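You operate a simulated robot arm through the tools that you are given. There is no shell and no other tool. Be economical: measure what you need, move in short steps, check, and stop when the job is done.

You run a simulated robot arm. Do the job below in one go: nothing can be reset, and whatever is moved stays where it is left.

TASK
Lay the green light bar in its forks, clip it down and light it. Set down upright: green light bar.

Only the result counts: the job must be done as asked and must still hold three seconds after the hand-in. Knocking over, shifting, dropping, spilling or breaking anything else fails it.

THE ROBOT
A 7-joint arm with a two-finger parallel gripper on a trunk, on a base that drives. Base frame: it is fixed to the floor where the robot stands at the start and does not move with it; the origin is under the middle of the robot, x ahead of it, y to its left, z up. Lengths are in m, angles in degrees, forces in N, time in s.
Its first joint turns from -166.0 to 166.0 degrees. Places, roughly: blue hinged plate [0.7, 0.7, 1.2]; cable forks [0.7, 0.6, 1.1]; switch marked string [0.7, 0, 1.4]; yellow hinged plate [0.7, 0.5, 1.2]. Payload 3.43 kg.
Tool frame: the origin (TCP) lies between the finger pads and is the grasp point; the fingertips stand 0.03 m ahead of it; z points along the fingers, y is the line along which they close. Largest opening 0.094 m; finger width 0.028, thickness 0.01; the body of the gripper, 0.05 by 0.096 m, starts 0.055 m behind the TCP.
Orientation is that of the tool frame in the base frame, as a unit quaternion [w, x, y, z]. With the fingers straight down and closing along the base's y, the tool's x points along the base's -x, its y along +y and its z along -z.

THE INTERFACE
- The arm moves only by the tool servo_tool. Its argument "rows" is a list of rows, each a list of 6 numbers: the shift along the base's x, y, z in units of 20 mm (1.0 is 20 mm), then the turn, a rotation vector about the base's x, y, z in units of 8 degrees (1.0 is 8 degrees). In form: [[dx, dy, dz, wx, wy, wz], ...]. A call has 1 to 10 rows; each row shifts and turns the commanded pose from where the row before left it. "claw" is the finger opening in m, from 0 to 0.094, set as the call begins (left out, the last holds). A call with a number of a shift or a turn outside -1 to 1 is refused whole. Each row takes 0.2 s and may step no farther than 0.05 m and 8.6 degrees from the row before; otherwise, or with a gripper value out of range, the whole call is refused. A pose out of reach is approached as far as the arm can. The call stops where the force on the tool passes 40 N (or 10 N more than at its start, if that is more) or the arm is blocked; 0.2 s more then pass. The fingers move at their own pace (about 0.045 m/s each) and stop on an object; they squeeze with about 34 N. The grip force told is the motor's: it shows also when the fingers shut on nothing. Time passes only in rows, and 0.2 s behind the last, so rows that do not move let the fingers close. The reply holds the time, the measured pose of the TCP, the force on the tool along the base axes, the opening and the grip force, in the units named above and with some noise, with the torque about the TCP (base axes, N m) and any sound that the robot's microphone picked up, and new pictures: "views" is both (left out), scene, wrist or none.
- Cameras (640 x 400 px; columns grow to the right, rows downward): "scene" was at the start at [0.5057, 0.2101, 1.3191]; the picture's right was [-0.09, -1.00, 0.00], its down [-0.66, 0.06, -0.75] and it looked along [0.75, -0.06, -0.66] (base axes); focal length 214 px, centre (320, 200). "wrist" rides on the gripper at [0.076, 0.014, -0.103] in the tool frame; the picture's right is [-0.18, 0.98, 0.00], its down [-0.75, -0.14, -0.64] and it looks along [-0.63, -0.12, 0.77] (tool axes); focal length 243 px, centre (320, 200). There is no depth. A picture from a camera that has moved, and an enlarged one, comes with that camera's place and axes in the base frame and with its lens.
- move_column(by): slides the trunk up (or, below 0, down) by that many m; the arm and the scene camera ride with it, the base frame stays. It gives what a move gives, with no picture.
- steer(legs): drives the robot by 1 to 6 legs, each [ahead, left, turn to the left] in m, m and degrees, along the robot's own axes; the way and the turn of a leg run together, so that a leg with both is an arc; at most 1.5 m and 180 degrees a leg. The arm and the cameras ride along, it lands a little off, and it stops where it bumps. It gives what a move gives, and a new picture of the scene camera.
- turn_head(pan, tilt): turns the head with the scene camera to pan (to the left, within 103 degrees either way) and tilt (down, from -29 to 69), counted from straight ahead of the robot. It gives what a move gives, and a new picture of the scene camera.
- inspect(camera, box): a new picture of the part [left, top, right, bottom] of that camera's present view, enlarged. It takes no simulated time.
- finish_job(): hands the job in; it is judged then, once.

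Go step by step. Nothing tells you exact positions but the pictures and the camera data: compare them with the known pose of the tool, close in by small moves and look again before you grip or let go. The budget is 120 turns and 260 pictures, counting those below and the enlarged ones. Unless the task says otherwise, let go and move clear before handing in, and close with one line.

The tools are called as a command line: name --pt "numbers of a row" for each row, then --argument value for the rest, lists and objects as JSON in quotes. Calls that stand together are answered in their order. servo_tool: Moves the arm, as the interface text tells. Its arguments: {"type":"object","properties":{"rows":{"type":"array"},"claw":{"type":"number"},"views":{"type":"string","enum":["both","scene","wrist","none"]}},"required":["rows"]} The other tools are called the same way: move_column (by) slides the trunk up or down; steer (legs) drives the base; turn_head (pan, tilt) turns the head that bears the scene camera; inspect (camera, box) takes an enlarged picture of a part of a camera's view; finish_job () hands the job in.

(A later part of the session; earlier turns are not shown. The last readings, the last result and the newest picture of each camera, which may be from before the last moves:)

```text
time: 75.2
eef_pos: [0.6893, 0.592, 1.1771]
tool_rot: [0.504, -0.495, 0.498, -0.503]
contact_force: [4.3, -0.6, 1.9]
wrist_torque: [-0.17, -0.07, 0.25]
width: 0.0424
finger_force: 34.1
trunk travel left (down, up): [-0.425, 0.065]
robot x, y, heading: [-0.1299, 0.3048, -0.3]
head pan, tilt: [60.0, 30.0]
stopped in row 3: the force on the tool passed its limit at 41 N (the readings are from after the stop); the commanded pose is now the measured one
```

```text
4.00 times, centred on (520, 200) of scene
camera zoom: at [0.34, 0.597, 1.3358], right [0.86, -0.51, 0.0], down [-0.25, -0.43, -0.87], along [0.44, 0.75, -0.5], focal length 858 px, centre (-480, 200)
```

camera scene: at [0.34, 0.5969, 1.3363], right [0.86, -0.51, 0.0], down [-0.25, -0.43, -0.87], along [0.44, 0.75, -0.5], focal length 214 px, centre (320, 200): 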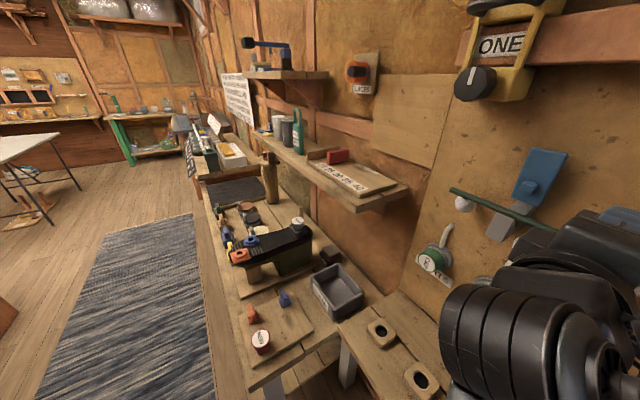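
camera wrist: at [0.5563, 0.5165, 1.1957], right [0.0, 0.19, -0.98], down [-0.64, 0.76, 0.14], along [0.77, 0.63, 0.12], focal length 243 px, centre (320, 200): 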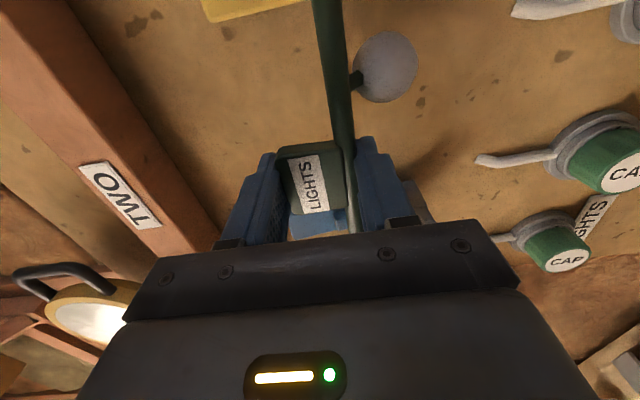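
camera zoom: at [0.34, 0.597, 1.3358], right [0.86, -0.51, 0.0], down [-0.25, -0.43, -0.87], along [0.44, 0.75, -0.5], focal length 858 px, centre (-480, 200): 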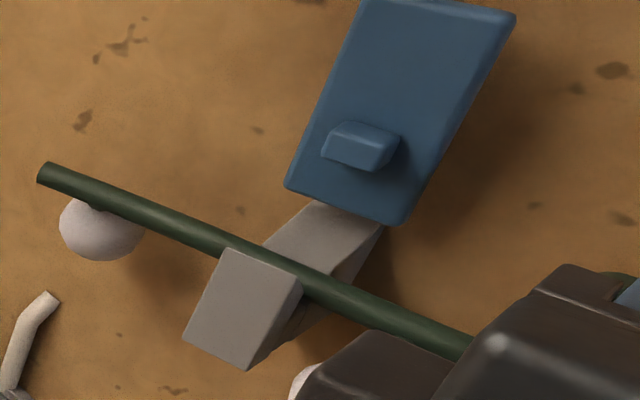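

The bar is behind the prong tips and resting on their inner slope, which pushes it +x. I'll ease off, shift 7 mm in +x and lower again.

servo_tool --pt "0 0 0.15 0 0.1 0" --pt "0.35 0 0 0 0 0" --pt "0 0 -0.2 0 0 0" --pt "0 0 -0.15 0 0 0" --pt "0 0 0 0 0 0" --views "none"

inspect --camera "scene" --box '[470, 150, 570, 250]'

```text
time: 76.4
eef_pos: [0.6963, 0.5923, 1.1739]
tool_rot: [0.501, -0.498, 0.502, -0.498]
contact_force: [-16.2, 1.2, 4.8]
wrist_torque: [0.05, 0.21, 0.23]
width: 0.0424
finger_force: 33.9
trunk travel left (down, up): [-0.425, 0.065]
robot x, y, heading: [-0.1311, 0.3049, -0.5]
head pan, tilt: [60.0, 30.0]
```

```text
4.00 times, centred on (520, 200) of scene
camera zoom: at [0.3391, 0.5971, 1.3366], right [0.86, -0.51, 0.0], down [-0.25, -0.43, -0.87], along [0.44, 0.75, -0.5], focal length 858 px, centre (-480, 200)
```

zoom: 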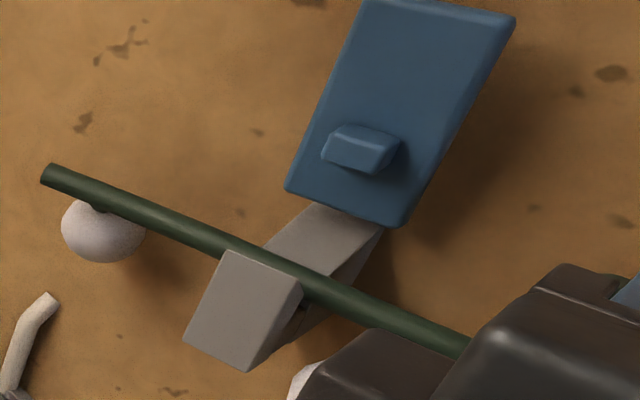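

servo_tool --pt "-0.15 0 0 0 0 0" --pt "0 0 -0.15 0 0 0" --pt "0 0 -0.15 0 0 0" --pt "0 0 0 0 0 0" --views "none"

inspect --camera "scene" --box '[470, 150, 570, 250]'

```text
time: 77.4
eef_pos: [0.6957, 0.5904, 1.1693]
tool_rot: [0.502, -0.496, 0.502, -0.499]
contact_force: [6.6, 0.3, 18.4]
wrist_torque: [-0.64, -0.35, 0.22]
width: 0.0424
finger_force: 33.7
trunk travel left (down, up): [-0.425, 0.065]
robot x, y, heading: [-0.1263, 0.3052, -0.4]
head pan, tilt: [60.0, 30.0]
```

```text
4.00 times, centred on (520, 200) of scene
camera zoom: at [0.3399, 0.5969, 1.3367], right [0.86, -0.51, 0.0], down [-0.25, -0.43, -0.87], along [0.44, 0.75, -0.5], focal length 858 px, centre (-480, 200)
```

zoom: 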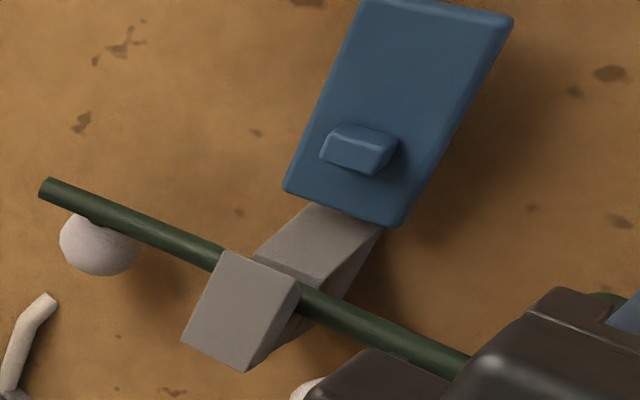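

turn_head --pan 10 --tilt 35

inspect --camera "scene" --box '[340, 100, 460, 200]'

```text
time: 78.6
eef_pos: [0.6935, 0.5897, 1.1701]
tool_rot: [0.502, -0.497, 0.502, -0.5]
contact_force: [9.7, -1.3, 34.3]
wrist_torque: [-0.4, -0.56, -0.13]
width: 0.0426
finger_force: 34.0
trunk travel left (down, up): [-0.425, 0.065]
robot x, y, heading: [-0.1273, 0.3091, -0.4]
head pan, tilt: [10.0, 35.0]
camera scene: at [0.3805, 0.5335, 1.329], right [0.17, -0.99, 0.0], down [-0.56, -0.1, -0.82], along [0.81, 0.14, -0.57], focal length 214 px, centre (320, 200)
```

scene: 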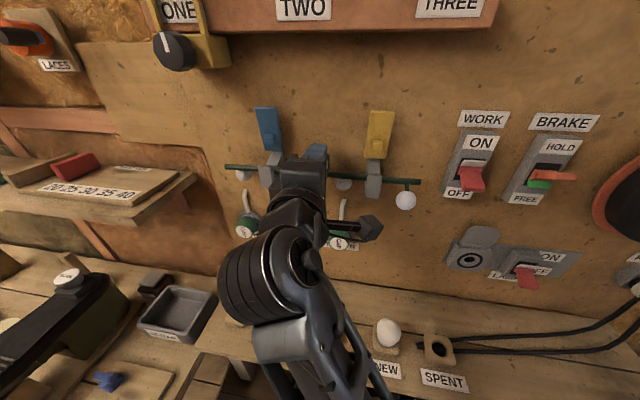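

```text
4.00 times, centred on (400, 150) of scene
camera zoom: at [0.3805, 0.5335, 1.329], right [0.17, -0.99, 0.0], down [-0.56, -0.1, -0.82], along [0.81, 0.14, -0.57], focal length 858 px, centre (0, 400)
```

zoom: 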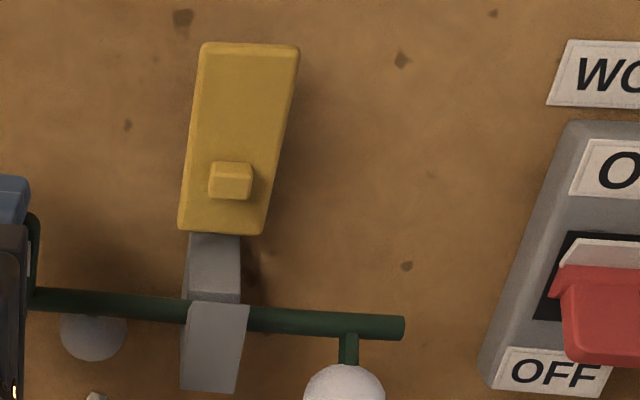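

Both ends sit behind the prongs and press on the slot bottoms. I'll unload slightly and open.

servo_tool --pt "0.08 0 0.08 0 0 0" --pt "0 0 0 0 0 0" --views "none"

servo_tool --pt "0 0 0 0 0 0" --pt "0 0 0 0 0 0" --pt "0 0 0 0 0 0" --claw 0.07 --views "wrist"

inspect --camera "scene" --box '[200, 80, 440, 240]'

```text
time: 79.2
eef_pos: [0.6946, 0.5906, 1.1697]
tool_rot: [0.501, -0.498, 0.503, -0.499]
contact_force: [-6.9, -4.6, 24.0]
wrist_torque: [-0.29, -0.13, -0.09]
width: 0.0426
finger_force: 34.1
trunk travel left (down, up): [-0.425, 0.065]
robot x, y, heading: [-0.1266, 0.306, -0.2]
head pan, tilt: [10.0, 35.0]
```

```text
time: 80.0
eef_pos: [0.6952, 0.5896, 1.1682]
tool_rot: [0.5, -0.499, 0.503, -0.499]
contact_force: [0.6, -0.7, -0.4]
wrist_torque: [-0.02, -0.01, 0.03]
width: 0.0698
finger_force: 0.0
trunk travel left (down, up): [-0.425, 0.065]
robot x, y, heading: [-0.1285, 0.3045, -0.7]
head pan, tilt: [10.0, 35.0]
camera wrist: at [0.5919, 0.5158, 1.1546], right [0.0, 0.19, -0.98], down [-0.64, 0.75, 0.15], along [0.77, 0.63, 0.12], focal length 243 px, centre (320, 200)
```

wrist: 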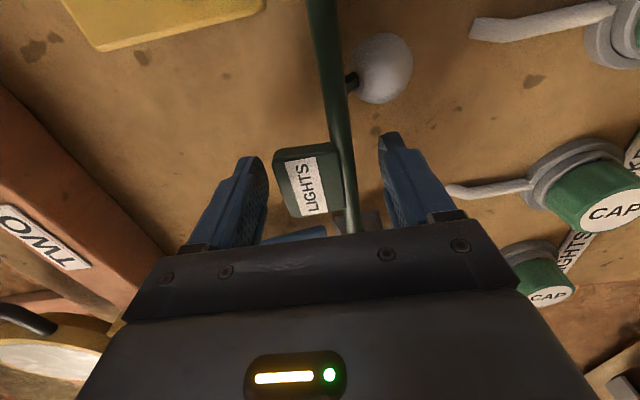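

```text
2.50 times, centred on (320, 160) of scene
camera zoom: at [0.3812, 0.5338, 1.3285], right [0.17, -0.99, 0.0], down [-0.57, -0.1, -0.82], along [0.81, 0.14, -0.57], focal length 536 px, centre (320, 300)
```

zoom: 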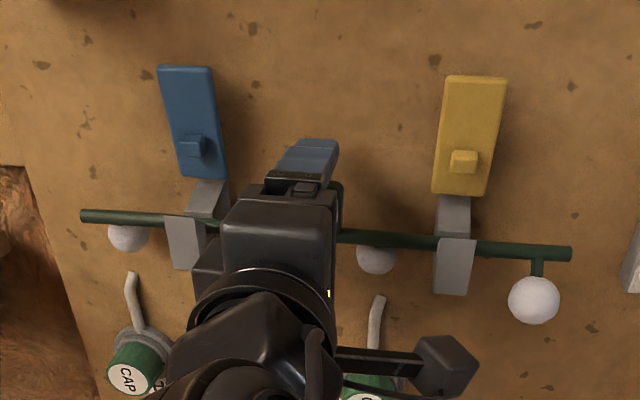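

The bar stays in the forks. I'll back out straight.

servo_tool --pt "0 0.2 0 0 0 0" --pt "-0.5 0 0 0 0 0" --pt "-1 0 0 0 0 0" --pt "-1 0 0 0 0 0" --pt "-1 0 0 0 0 0" --pt "-1 0 0 0 0 0" --pt "-1 0 0 0 0 0" --pt "-1 0 0 0 0 0" --views "scene"

inspect --camera "scene" --box '[200, 80, 440, 240]'

```text
time: 81.8
eef_pos: [0.5649, 0.5958, 1.1683]
tool_rot: [0.501, -0.498, 0.503, -0.498]
contact_force: [0.3, 0.6, 0.9]
wrist_torque: [0.0, -0.01, -0.02]
width: 0.07
finger_force: 0.0
trunk travel left (down, up): [-0.425, 0.065]
robot x, y, heading: [-0.1293, 0.3023, -0.4]
head pan, tilt: [10.0, 35.0]
camera scene: at [0.3813, 0.5337, 1.3285], right [0.17, -0.99, 0.0], down [-0.57, -0.1, -0.82], along [0.81, 0.14, -0.57], focal length 214 px, centre (320, 200)
```

scene: 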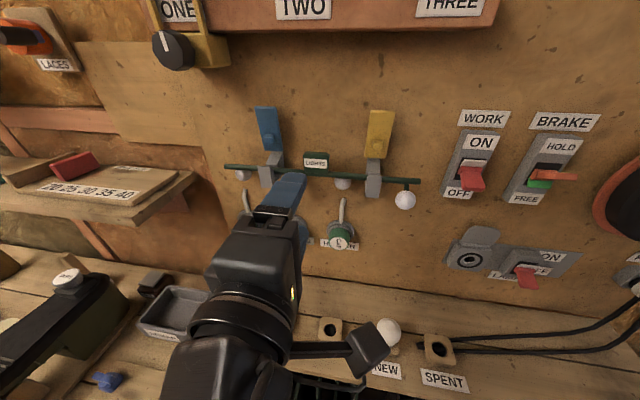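

```text
2.50 times, centred on (320, 160) of scene
camera zoom: at [0.3813, 0.5337, 1.3285], right [0.17, -0.99, 0.0], down [-0.57, -0.1, -0.82], along [0.81, 0.14, -0.57], focal length 536 px, centre (320, 300)
```

zoom: 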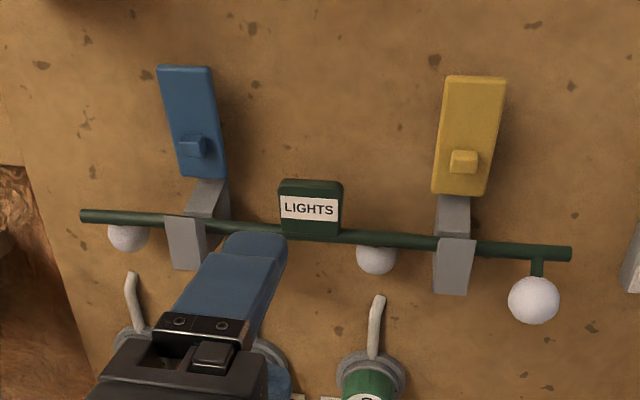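

Bar is in both forks with the label upright. Next come the clips. I'll roll the hand 90° so the fingers close along y, then grip the upper end of the yellow plate by its sides.

servo_tool --pt "-1 0 0.5 1 0 0" --pt "0 0 0.5 1 0 0" --pt "0 0 0.5 1 0 0" --pt "0 0 0.5 1 0 0" --pt "0 0 0.5 1 0 0" --pt "0 0 0.5 1 0 0" --pt "0 0 0.5 1 0 0" --pt "0 0 0 1 0 0" --pt "0 0 0 1 0 0" --pt "0 0 0 1 0 0" --views "none"

servo_tool --pt "0 -1 0 1 0 0" --pt "0 -1 0 0.25 0 0" --pt "0 -1 0 0 0 0" --pt "0 -1 0 0 0 0" --pt "0 -0.5 0 0 0 0" --pt "0 0 0 0 0 0" --views "both"

```text
time: 84.0
eef_pos: [0.546, 0.5955, 1.2394]
tool_rot: [0.703, -0.059, 0.706, -0.059]
contact_force: [-0.2, 0.3, 0.1]
wrist_torque: [-0.02, 0.0, -0.02]
width: 0.0703
finger_force: 0.0
trunk travel left (down, up): [-0.425, 0.065]
robot x, y, heading: [-0.1315, 0.3034, -0.2]
head pan, tilt: [10.0, 35.0]
```

```text
time: 85.4
eef_pos: [0.565, 0.528, 1.2266]
tool_rot: [0.703, -0.001, 0.712, -0.003]
contact_force: [0.4, -0.5, 0.6]
wrist_torque: [0.02, 0.01, -0.01]
width: 0.0696
finger_force: 0.0
out of reach, approached as far as the arm can: row 4, 5
trunk travel left (down, up): [-0.425, 0.065]
robot x, y, heading: [-0.1271, 0.3028, -0.4]
head pan, tilt: [10.0, 35.0]
camera scene: at [0.3811, 0.5337, 1.3285], right [0.17, -0.99, 0.0], down [-0.57, -0.1, -0.82], along [0.81, 0.14, -0.57], focal length 214 px, centre (320, 200)
camera wrist: at [0.4605, 0.5426, 1.1526], right [0.0, 0.98, 0.18], down [-0.63, -0.14, 0.76], along [0.78, -0.12, 0.62], focal length 243 px, centre (320, 200)
```

scene: 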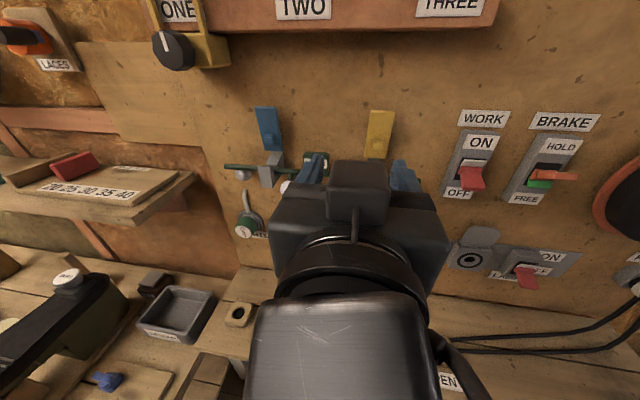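
wrist: 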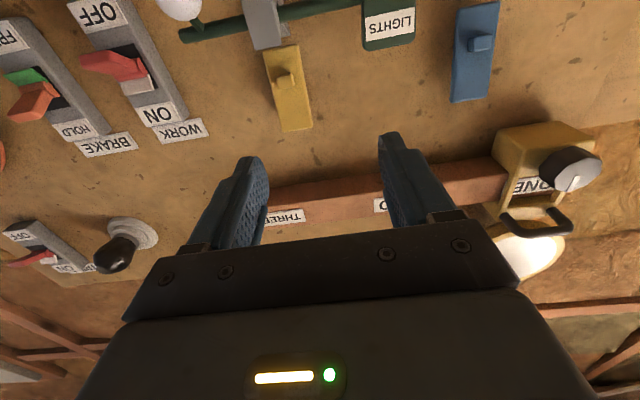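

steer --legs '[[-0.05, -0.08, 0]]'

servo_tool --pt "1 0.8 0 0 0 0" --pt "1 0.9 0.3 0 0 0" --pt "1 0.9 0.4 0 0 0" --pt "1 0 0 0 0 0" --pt "1 0 0 0 0 0" --views "both"

inspect --camera "wrist" --box '[200, 0, 480, 240]'

```text
time: 86.5
eef_pos: [0.5135, 0.4474, 1.2258]
tool_rot: [0.703, 0.0, 0.711, -0.004]
contact_force: [-0.3, -0.2, -0.7]
wrist_torque: [0.0, 0.01, 0.02]
width: 0.0701
finger_force: 0.1
trunk travel left (down, up): [-0.425, 0.065]
robot x, y, heading: [-0.179, 0.2276, -0.5]
head pan, tilt: [10.0, 35.0]
camera scene: at [0.3297, 0.4542, 1.3285], right [0.17, -0.99, 0.0], down [-0.57, -0.1, -0.82], along [0.81, 0.14, -0.57], focal length 214 px, centre (320, 200)
```

scene: 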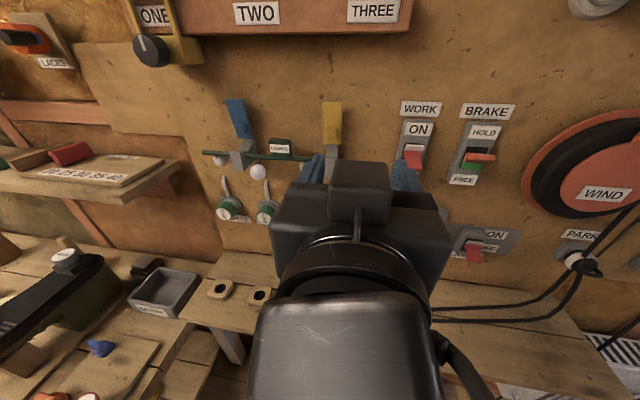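

```text
time: 87.7
eef_pos: [0.6146, 0.4996, 1.242]
tool_rot: [0.702, -0.001, 0.712, -0.003]
contact_force: [0.1, 0.4, 0.4]
wrist_torque: [0.0, -0.01, 0.0]
width: 0.07
finger_force: 0.1
trunk travel left (down, up): [-0.425, 0.065]
robot x, y, heading: [-0.1811, 0.2243, -0.7]
head pan, tilt: [10.0, 35.0]
camera scene: at [0.3294, 0.4543, 1.3286], right [0.17, -0.99, 0.0], down [-0.57, -0.1, -0.82], along [0.81, 0.14, -0.57], focal length 214 px, centre (320, 200)
camera wrist: at [0.5095, 0.5143, 1.1671], right [0.01, 0.98, 0.18], down [-0.63, -0.14, 0.76], along [0.77, -0.12, 0.62], focal length 243 px, centre (320, 200)
```

scene: 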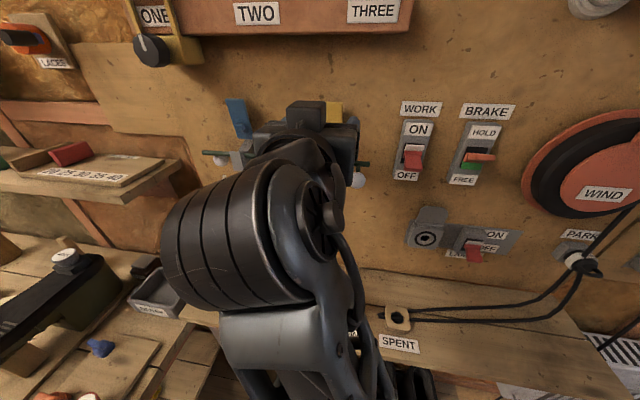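
wrist: 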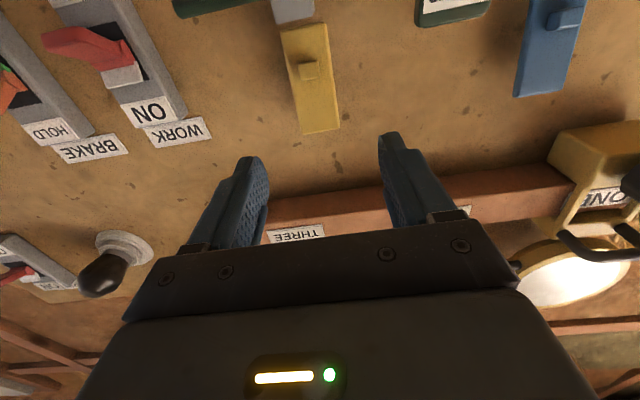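

```text
1.67 times, centred on (340, 120) of wrist
camera zoom: at [0.5095, 0.5143, 1.1671], right [0.01, 0.98, 0.18], down [-0.63, -0.14, 0.76], along [0.77, -0.12, 0.62], focal length 404 px, centre (287, 333)
```

zoom: 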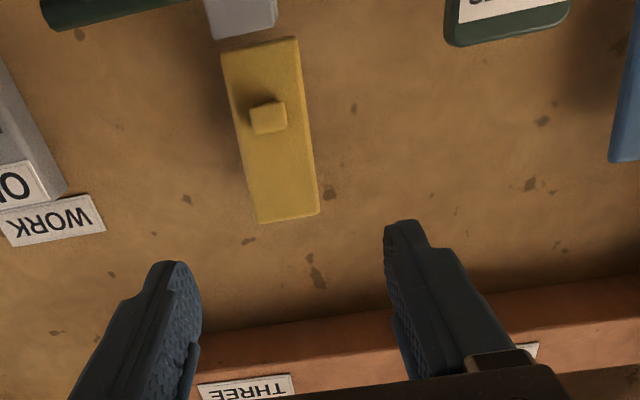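

servo_tool --pt "1 0 0 0 0 0" --pt "1 0 0 0 0 0" --pt "1 0 0 0 0 0" --pt "0.8 -0.05 0 0 0 0" --pt "0 0 0 0 0 0" --views "wrist"

inspect --camera "wrist" --box '[200, 0, 480, 240]'

```text
time: 88.9
eef_pos: [0.6899, 0.4991, 1.2407]
tool_rot: [0.702, 0.0, 0.712, -0.004]
contact_force: [-0.1, 0.5, -0.7]
wrist_torque: [-0.01, -0.01, 0.02]
width: 0.0699
finger_force: 0.2
trunk travel left (down, up): [-0.425, 0.065]
robot x, y, heading: [-0.1797, 0.2216, -0.3]
head pan, tilt: [10.0, 35.0]
camera wrist: at [0.5852, 0.5136, 1.167], right [0.01, 0.98, 0.18], down [-0.63, -0.14, 0.76], along [0.77, -0.12, 0.62], focal length 243 px, centre (320, 200)
```

wrist: 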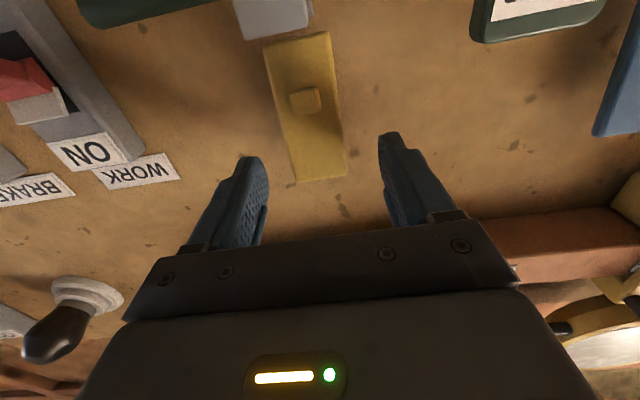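

```text
1.67 times, centred on (340, 120) of wrist
camera zoom: at [0.5852, 0.5136, 1.167], right [0.01, 0.98, 0.18], down [-0.63, -0.14, 0.76], along [0.77, -0.12, 0.62], focal length 404 px, centre (287, 333)
```

zoom: 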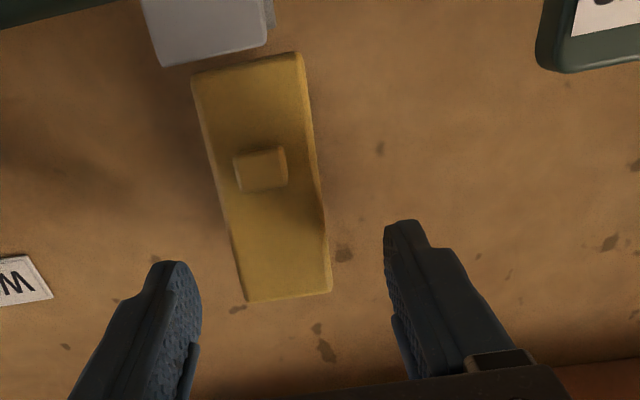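

Plate top is at (0.72, 0.497, 1.257), between the fingers. I'll advance 15 mm and close.

servo_tool --pt "0.75 -0.1 0 0 0 0" --pt "0 0 0 0 0 0" --views "none"

servo_tool --pt "0 0 0 0 0 0" --pt "0 0 0 0 0 0" --pt "0 0 0 0 0 0" --pt "0 0 0 0 0 0" --claw 0.0 --views "wrist"

```text
time: 89.5
eef_pos: [0.7039, 0.4962, 1.2424]
tool_rot: [0.703, -0.001, 0.712, -0.003]
contact_force: [0.9, 0.3, -0.5]
wrist_torque: [-0.02, 0.01, -0.01]
width: 0.07
finger_force: 0.0
trunk travel left (down, up): [-0.425, 0.065]
robot x, y, heading: [-0.1788, 0.2228, -0.5]
head pan, tilt: [10.0, 35.0]
```

```text
time: 90.5
eef_pos: [0.7044, 0.4968, 1.2413]
tool_rot: [0.703, -0.001, 0.711, -0.002]
contact_force: [1.2, 6.0, -0.4]
wrist_torque: [0.49, -0.06, 0.29]
width: 0.0357
finger_force: 45.1
trunk travel left (down, up): [-0.425, 0.065]
robot x, y, heading: [-0.1823, 0.2243, -0.3]
head pan, tilt: [10.0, 35.0]
camera wrist: at [0.5998, 0.5117, 1.1675], right [0.0, 0.98, 0.18], down [-0.63, -0.14, 0.76], along [0.77, -0.12, 0.62], focal length 243 px, centre (320, 200)
```

wrist: 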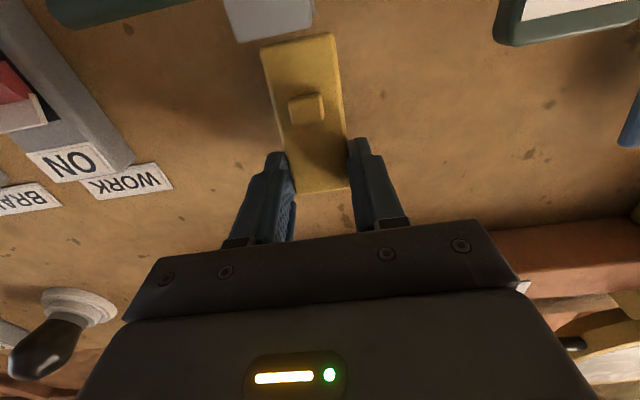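

Gripped. I'll swing the plate forward along its arc, first half.

servo_tool --pt "-0.385 0 -0.06 0 0 0" --pt "-0.385 0 -0.11 0 0 0" --pt "-0.475 0 -0.225 0 0 0" --pt "-0.435 0 -0.305 0 0 0" --pt "0 0 0 0 0 0" --views "both"

inspect --camera "wrist" --box '[200, 0, 480, 240]'

```text
time: 91.7
eef_pos: [0.6708, 0.4971, 1.2289]
tool_rot: [0.703, -0.001, 0.711, -0.003]
contact_force: [15.5, 9.3, 10.3]
wrist_torque: [0.3, -1.38, 0.27]
width: 0.0356
finger_force: 45.0
trunk travel left (down, up): [-0.425, 0.065]
robot x, y, heading: [-0.1801, 0.2228, -0.5]
head pan, tilt: [10.0, 35.0]
camera scene: at [0.3298, 0.4545, 1.3284], right [0.17, -0.99, 0.0], down [-0.57, -0.1, -0.82], along [0.81, 0.14, -0.57], focal length 214 px, centre (320, 200)
camera wrist: at [0.5669, 0.5118, 1.154], right [0.0, 0.98, 0.18], down [-0.63, -0.13, 0.76], along [0.77, -0.12, 0.62], focal length 243 px, centre (320, 200)
```

scene: 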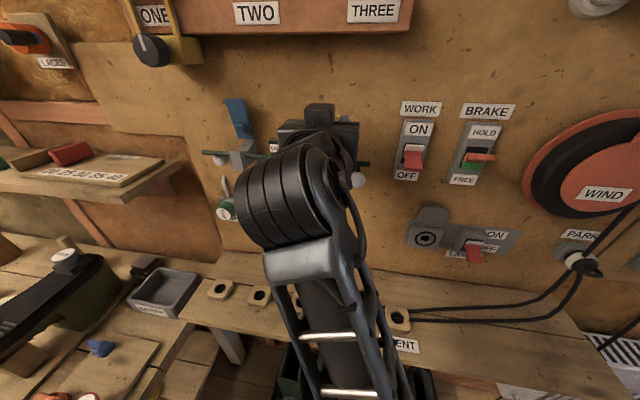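
wrist: 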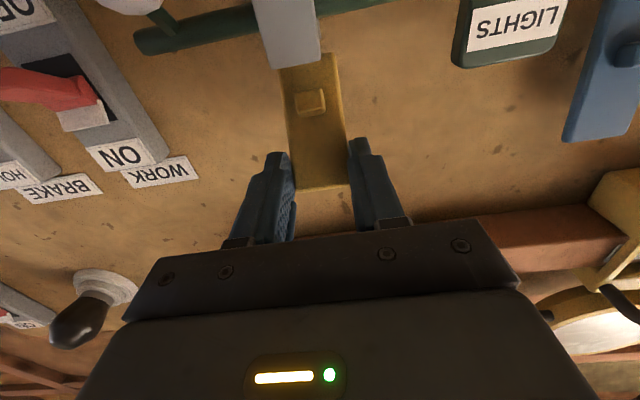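

```text
1.67 times, centred on (340, 120) of wrist
camera zoom: at [0.5669, 0.5118, 1.154], right [0.0, 0.98, 0.18], down [-0.63, -0.13, 0.76], along [0.77, -0.12, 0.62], focal length 404 px, centre (287, 333)
```

zoom: 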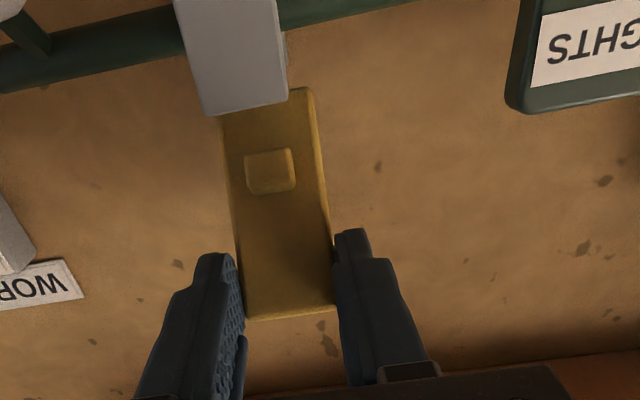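

servo_tool --pt "-0.37 0 -0.37 0 0 0" --pt "-0.305 0 -0.43 0 0 0" --pt "-0.225 0 -0.48 0 0 0" --pt "0 0 0 0 0 0" --views "wrist"

inspect --camera "wrist" --box '[200, 0, 480, 240]'

```text
time: 92.7
eef_pos: [0.65, 0.4962, 1.2041]
tool_rot: [0.704, -0.001, 0.71, -0.002]
contact_force: [-6.9, 3.7, 21.6]
wrist_torque: [0.5, -1.69, 0.34]
width: 0.0351
finger_force: 44.9
trunk travel left (down, up): [-0.425, 0.065]
robot x, y, heading: [-0.1807, 0.2231, -0.3]
head pan, tilt: [10.0, 35.0]
camera wrist: at [0.5476, 0.5116, 1.1296], right [0.0, 0.98, 0.18], down [-0.64, -0.14, 0.76], along [0.77, -0.12, 0.63], focal length 243 px, centre (320, 200)
```

wrist: 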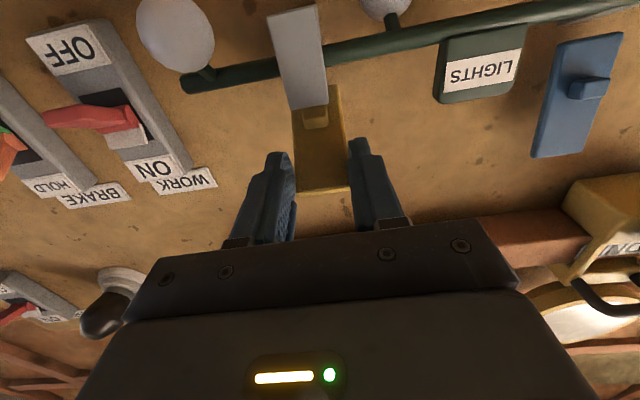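

```text
1.67 times, centred on (340, 120) of wrist
camera zoom: at [0.5476, 0.5116, 1.1296], right [0.0, 0.98, 0.18], down [-0.64, -0.14, 0.76], along [0.77, -0.12, 0.63], focal length 404 px, centre (287, 333)
```

zoom: 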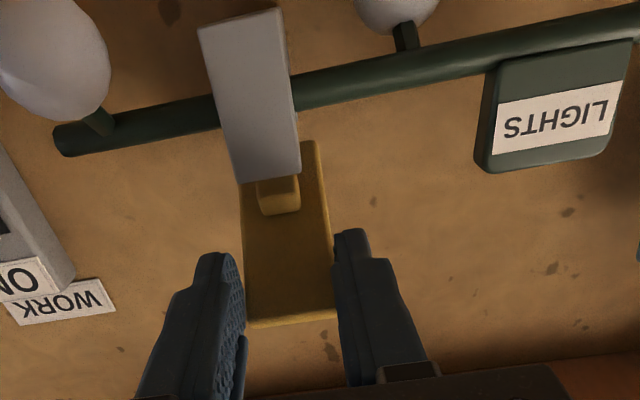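

servo_tool --pt "-0.1 0 -0.4 0 -0.3 0" --pt "-0.05 0 -0.4 0 -0.3 0" --pt "0 0 -0.3 0 -0.3 0" --pt "0 0 0 0 0 0" --views "wrist"

inspect --camera "wrist" --box '[200, 0, 480, 240]'

```text
time: 93.7
eef_pos: [0.6472, 0.4966, 1.18]
tool_rot: [0.746, -0.002, 0.666, -0.001]
contact_force: [-26.3, 5.0, 17.9]
wrist_torque: [0.16, -1.51, 0.39]
width: 0.035
finger_force: 45.1
trunk travel left (down, up): [-0.425, 0.065]
robot x, y, heading: [-0.1838, 0.2226, -0.3]
head pan, tilt: [10.0, 35.0]
camera wrist: at [0.5542, 0.5115, 1.0942], right [-0.02, 0.98, 0.18], down [-0.72, -0.14, 0.68], along [0.69, -0.12, 0.72], focal length 243 px, centre (320, 200)
```

wrist: 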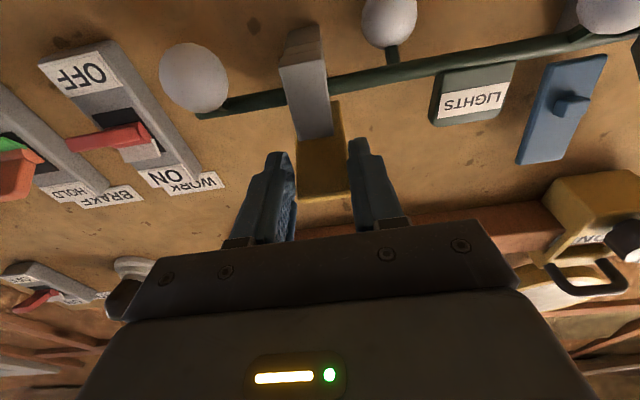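

```text
1.67 times, centred on (340, 120) of wrist
camera zoom: at [0.5542, 0.5115, 1.0942], right [-0.02, 0.98, 0.18], down [-0.72, -0.14, 0.68], along [0.69, -0.12, 0.72], focal length 404 px, centre (287, 333)
```

zoom: 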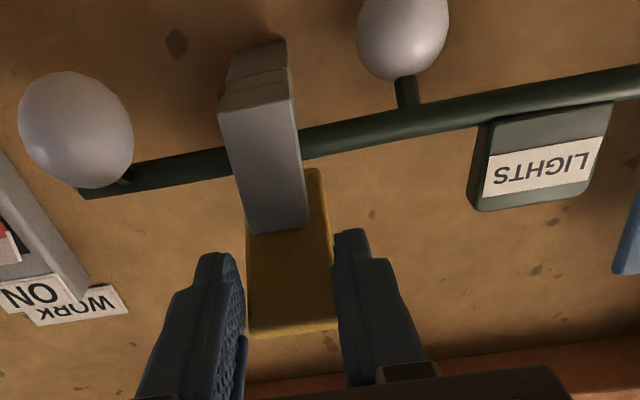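

servo_tool --pt "-0.3 0 0 0 -0.2 0" --pt "0 0 -0.25 0 0 0" --pt "0 0 -0.25 0 0 0" --pt "0 0 0 0 0 0" --views "wrist"

inspect --camera "wrist" --box '[200, 0, 480, 240]'

```text
time: 94.7
eef_pos: [0.6456, 0.4959, 1.1694]
tool_rot: [0.755, 0.0, 0.656, -0.004]
contact_force: [22.7, 15.8, 13.1]
wrist_torque: [0.01, -1.03, 0.93]
width: 0.0347
finger_force: 44.7
trunk travel left (down, up): [-0.425, 0.065]
robot x, y, heading: [-0.1819, 0.2264, -0.3]
head pan, tilt: [10.0, 35.0]
camera wrist: at [0.5526, 0.5118, 1.0801], right [-0.02, 0.98, 0.18], down [-0.74, -0.13, 0.66], along [0.67, -0.12, 0.73], focal length 243 px, centre (320, 200)
```

wrist: 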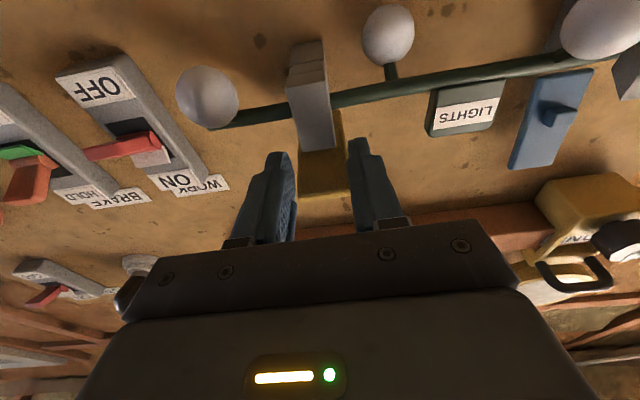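

```text
1.67 times, centred on (340, 120) of wrist
camera zoom: at [0.5526, 0.5118, 1.0801], right [-0.02, 0.98, 0.18], down [-0.74, -0.13, 0.66], along [0.67, -0.12, 0.73], focal length 404 px, centre (287, 333)
```

zoom: 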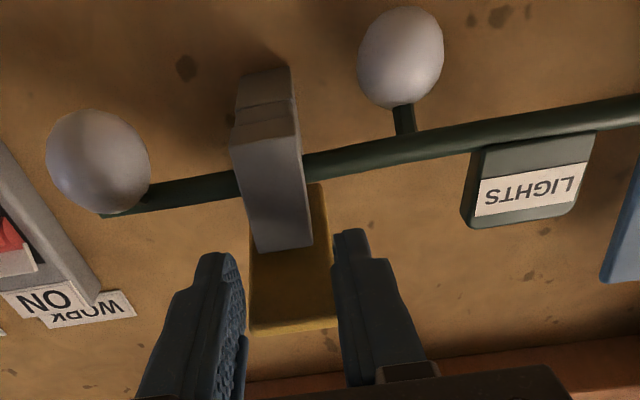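

The plate is nearly horizontal over the prong. I'll release it, back off and check.

servo_tool --pt "0 0 0 0 0 0" --pt "0 0 0 0 0 0" --pt "-0.5 0 0 0 0 0" --pt "-1 0 0 0 0 0" --pt "-1 0 0 0 0 0" --pt "-1 0 0 0 0 0" --pt "-1 0 0 0 0 0" --claw 0.07 --views "wrist"

turn_head --pan 30 --tilt 28

```text
time: 96.3
eef_pos: [0.5532, 0.4974, 1.1689]
tool_rot: [0.754, -0.001, 0.657, -0.003]
contact_force: [-0.6, 0.2, -0.7]
wrist_torque: [-0.02, -0.01, -0.01]
width: 0.07
finger_force: 0.1
trunk travel left (down, up): [-0.425, 0.065]
robot x, y, heading: [-0.183, 0.2228, -0.3]
head pan, tilt: [10.0, 35.0]
camera wrist: at [0.4615, 0.5122, 1.0801], right [-0.02, 0.98, 0.18], down [-0.74, -0.14, 0.66], along [0.67, -0.12, 0.73], focal length 243 px, centre (320, 200)
```

wrist: 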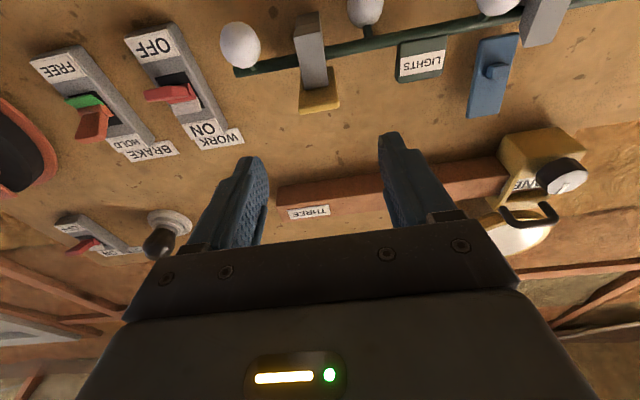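

```text
time: 97.1
eef_pos: [0.5535, 0.4968, 1.1692]
tool_rot: [0.755, 0.0, 0.656, -0.004]
contact_force: [-0.5, 0.4, 0.7]
wrist_torque: [-0.03, -0.01, 0.01]
width: 0.0701
finger_force: 0.0
trunk travel left (down, up): [-0.425, 0.065]
robot x, y, heading: [-0.1813, 0.224, -0.3]
head pan, tilt: [30.0, 28.0]
camera scene: at [0.322, 0.4845, 1.3394], right [0.49, -0.87, 0.0], down [-0.41, -0.23, -0.88], along [0.77, 0.44, -0.47], focal length 214 px, centre (320, 200)
```

scene: 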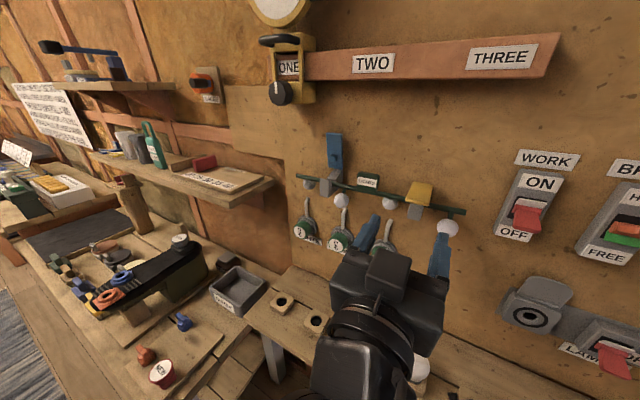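

inspect --camera "scene" --box '[290, 120, 490, 260]'

inspect --camera "wrist" --box '[210, 0, 560, 140]'

```text
2.86 times, centred on (390, 190) of scene
camera zoom: at [0.322, 0.4845, 1.3394], right [0.49, -0.87, 0.0], down [-0.41, -0.23, -0.88], along [0.77, 0.44, -0.47], focal length 613 px, centre (120, 229)
```

zoom: 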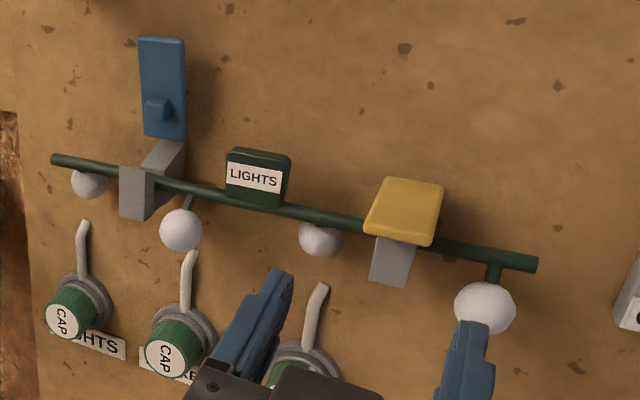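

```text
1.83 times, centred on (385, 70) of wrist
camera zoom: at [0.4616, 0.5122, 1.0802], right [-0.02, 0.98, 0.18], down [-0.74, -0.14, 0.66], along [0.67, -0.12, 0.73], focal length 444 px, centre (201, 438)
```

zoom: 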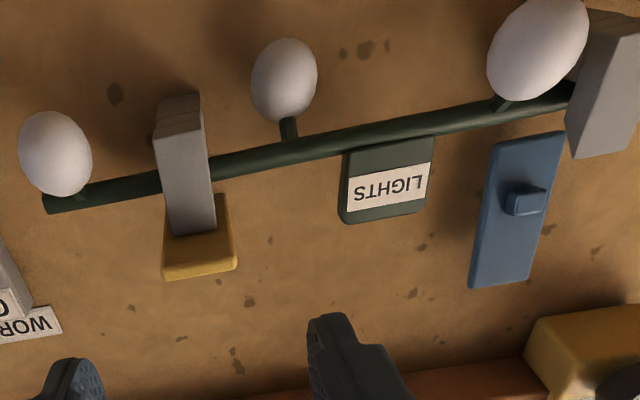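

Yellow is down and holding. Now blue: I'll restore level pitch, raise, and drive left 0.17.

servo_tool --pt "0 0 1 0 0.5 0" --pt "0 0 1 0 0.5 0" --pt "0 0 1 0 0 0" --pt "0 0 0.6 0 0 0" --pt "0 0 0 0 0 0" --views "none"

steer --legs '[[0, 0.17, 0]]'

inspect --camera "wrist" --box '[200, 0, 480, 240]'

```text
time: 98.3
eef_pos: [0.5545, 0.4944, 1.2423]
tool_rot: [0.707, -0.001, 0.707, -0.002]
contact_force: [1.2, -0.4, -0.1]
wrist_torque: [0.0, -0.01, -0.02]
width: 0.07
finger_force: 0.1
trunk travel left (down, up): [-0.425, 0.065]
robot x, y, heading: [-0.1782, 0.222, -0.3]
head pan, tilt: [30.0, 28.0]
```

```text
time: 99.8
eef_pos: [0.5542, 0.6674, 1.2411]
tool_rot: [0.707, -0.002, 0.707, -0.001]
contact_force: [0.1, -0.2, -0.6]
wrist_torque: [-0.02, -0.03, 0.01]
width: 0.0699
finger_force: 0.0
trunk travel left (down, up): [-0.425, 0.065]
robot x, y, heading: [-0.1774, 0.3924, -0.2]
head pan, tilt: [30.0, 28.0]
camera scene: at [0.3222, 0.6554, 1.3395], right [0.5, -0.87, 0.0], down [-0.41, -0.23, -0.88], along [0.77, 0.44, -0.47], focal length 214 px, centre (320, 200)
```

scene: 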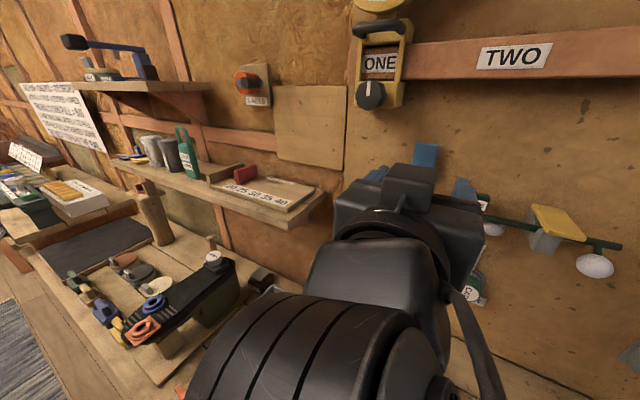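

```text
1.67 times, centred on (340, 120) of wrist
camera zoom: at [0.4508, 0.6825, 1.1658], right [0.0, 0.98, 0.18], down [-0.64, -0.14, 0.75], along [0.77, -0.12, 0.63], focal length 404 px, centre (287, 333)
```

zoom: 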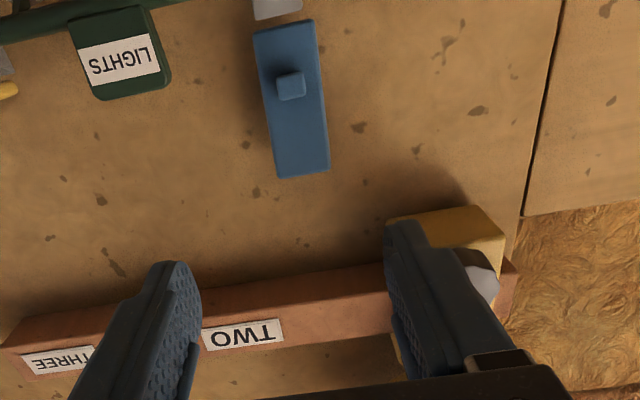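

servo_tool --pt "1 0.3 0 0 0 0" --pt "1 0.1 0 0 0 0" --pt "1 0 0 0 0 0" --pt "1 0 0 0 0 0" --pt "1 0 0 0 0 0" --pt "1 0 0 0 0 0" --pt "0.6 0 0 0 0 0" --pt "0 0 0 0 0 0" --views "none"

inspect --camera "wrist" --box '[200, 0, 480, 240]'

```text
time: 101.6
eef_pos: [0.6868, 0.6758, 1.2423]
tool_rot: [0.707, -0.002, 0.707, -0.002]
contact_force: [0.0, -0.1, 0.1]
wrist_torque: [0.02, -0.01, -0.03]
width: 0.0699
finger_force: 0.1
trunk travel left (down, up): [-0.425, 0.065]
robot x, y, heading: [-0.1818, 0.3959, -0.1]
head pan, tilt: [30.0, 28.0]
```

```text
1.67 times, centred on (340, 120) of wrist
camera zoom: at [0.5831, 0.6909, 1.1657], right [0.0, 0.98, 0.18], down [-0.64, -0.14, 0.75], along [0.77, -0.12, 0.63], focal length 404 px, centre (287, 333)
```

zoom: 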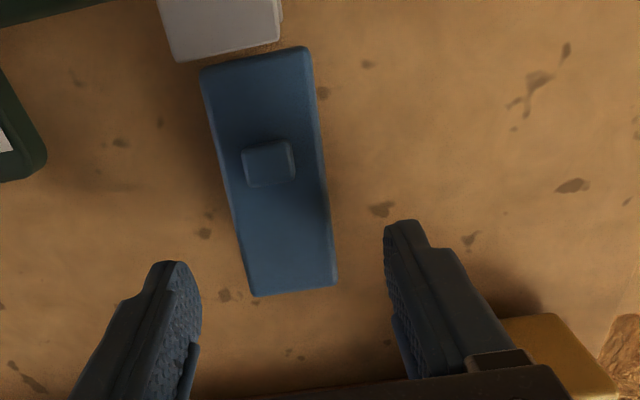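

servo_tool --pt "0.85 0.03 0 0 0 0" --pt "0 0 0 0 0 0" --views "none"

servo_tool --pt "0 0 0 0 0 0" --pt "0 0 0 0 0 0" --pt "0 0 0 0 0 0" --pt "0 0 0 0 0 0" --claw 0.0 --views "wrist"

```text
time: 102.2
eef_pos: [0.7032, 0.6749, 1.2403]
tool_rot: [0.707, -0.003, 0.707, -0.001]
contact_force: [-0.9, 0.5, -0.2]
wrist_torque: [-0.03, 0.02, 0.05]
width: 0.07
finger_force: 0.1
trunk travel left (down, up): [-0.425, 0.065]
robot x, y, heading: [-0.1801, 0.3929, -0.1]
head pan, tilt: [30.0, 28.0]
```

```text
time: 103.2
eef_pos: [0.7029, 0.6762, 1.2417]
tool_rot: [0.707, -0.001, 0.707, -0.002]
contact_force: [2.4, 0.8, 0.7]
wrist_torque: [0.38, -0.09, 0.13]
width: 0.0355
finger_force: 45.1
trunk travel left (down, up): [-0.425, 0.065]
robot x, y, heading: [-0.178, 0.3941, -0.2]
head pan, tilt: [30.0, 28.0]
camera wrist: at [0.6003, 0.6916, 1.1657], right [0.0, 0.98, 0.18], down [-0.64, -0.14, 0.75], along [0.77, -0.12, 0.63], focal length 243 px, centre (320, 200)
```

wrist: 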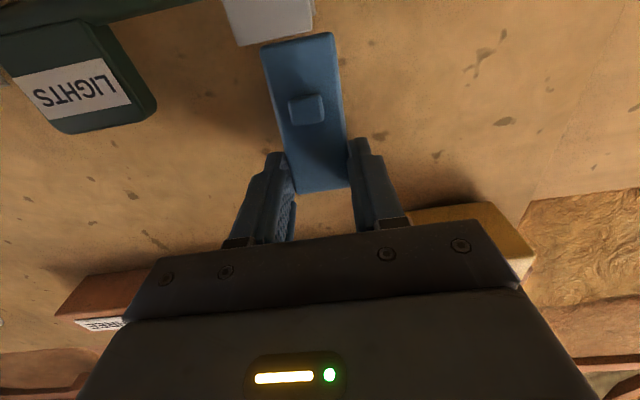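

Same grip. I'll follow the same arc.

servo_tool --pt "-0.385 0 -0.06 0 0 0" --pt "-0.385 0 -0.11 0 0 0" --pt "-0.475 0 -0.225 0 0 0" --pt "-0.435 0 -0.305 0 0 0" --pt "-0.37 0 -0.37 0 0 0" --pt "-0.305 0 -0.43 0 0 0" --pt "-0.225 0 -0.48 0 0 0" --views "none"

servo_tool --pt "-0.2 0 -0.4 0 -0.3 0" --pt "-0.15 0 -0.4 0 -0.3 0" --pt "-0.05 0 -0.3 0 -0.3 0" --pt "-0.05 0 -0.25 0 -0.2 0" --pt "0 0 -0.2 0 0 0" --pt "0 0 0 0 0 0" --views "wrist"

```text
time: 104.8
eef_pos: [0.6499, 0.6757, 1.2052]
tool_rot: [0.709, -0.002, 0.705, -0.002]
contact_force: [-1.7, 2.6, 20.0]
wrist_torque: [0.38, -1.67, 0.36]
width: 0.0351
finger_force: 45.3
trunk travel left (down, up): [-0.425, 0.065]
robot x, y, heading: [-0.1789, 0.3951, -0.0]
head pan, tilt: [30.0, 28.0]
```

```text
time: 106.2
eef_pos: [0.6419, 0.6759, 1.1721]
tool_rot: [0.76, -0.001, 0.65, -0.003]
contact_force: [4.1, -2.1, 17.4]
wrist_torque: [0.3, -1.61, 0.32]
width: 0.0351
finger_force: 44.8
trunk travel left (down, up): [-0.425, 0.065]
robot x, y, heading: [-0.1779, 0.3941, -0.2]
head pan, tilt: [30.0, 28.0]
camera wrist: at [0.5518, 0.6917, 1.0814], right [-0.03, 0.98, 0.18], down [-0.75, -0.14, 0.65], along [0.66, -0.12, 0.74], focal length 243 px, centre (320, 200)
```

wrist: 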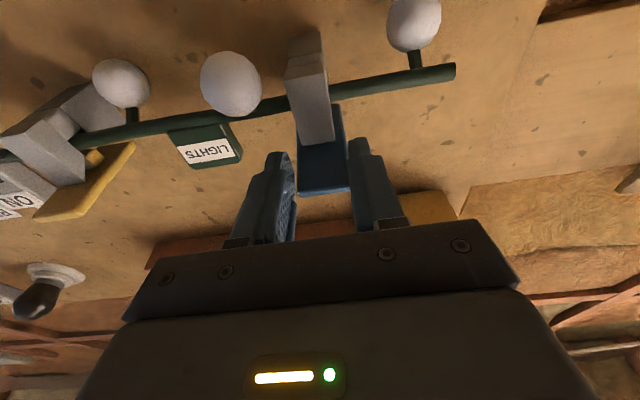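

inspect --camera "wrist" --box '[0, 60, 200, 240]'

servo_tool --pt "0 0 -0.15 0 0 0" --pt "0 0 -0.15 0 0 0" --pt "0 0 0 0 0 0" --views "none"

inspect --camera "wrist" --box '[200, 0, 480, 240]'

```text
2.22 times, centred on (100, 150) of wrist
camera zoom: at [0.5518, 0.6917, 1.0814], right [-0.03, 0.98, 0.18], down [-0.75, -0.14, 0.65], along [0.66, -0.12, 0.74], focal length 539 px, centre (809, 311)
```

zoom: 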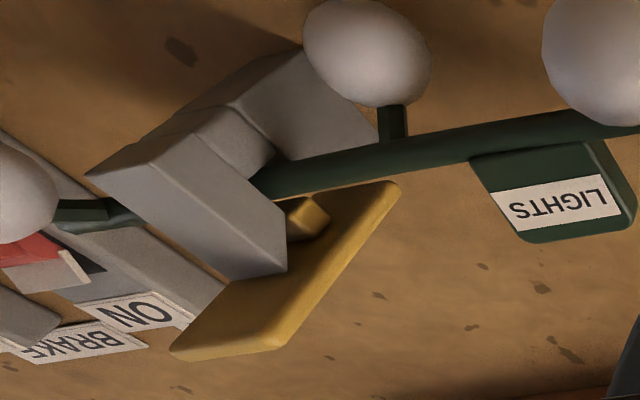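

```text
time: 107.0
eef_pos: [0.6417, 0.6765, 1.1673]
tool_rot: [0.76, -0.001, 0.65, -0.003]
contact_force: [-5.1, -4.4, 18.5]
wrist_torque: [0.18, -1.73, 0.27]
width: 0.0352
finger_force: 45.2
trunk travel left (down, up): [-0.425, 0.065]
robot x, y, heading: [-0.1781, 0.3917, 0.1]
head pan, tilt: [30.0, 28.0]
```

```text
1.67 times, centred on (340, 120) of wrist
camera zoom: at [0.5513, 0.6914, 1.0752], right [-0.03, 0.98, 0.18], down [-0.75, -0.14, 0.65], along [0.66, -0.12, 0.74], focal length 404 px, centre (287, 333)
```

zoom: 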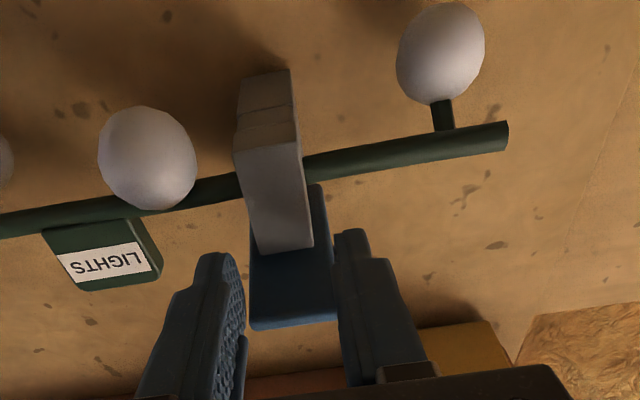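

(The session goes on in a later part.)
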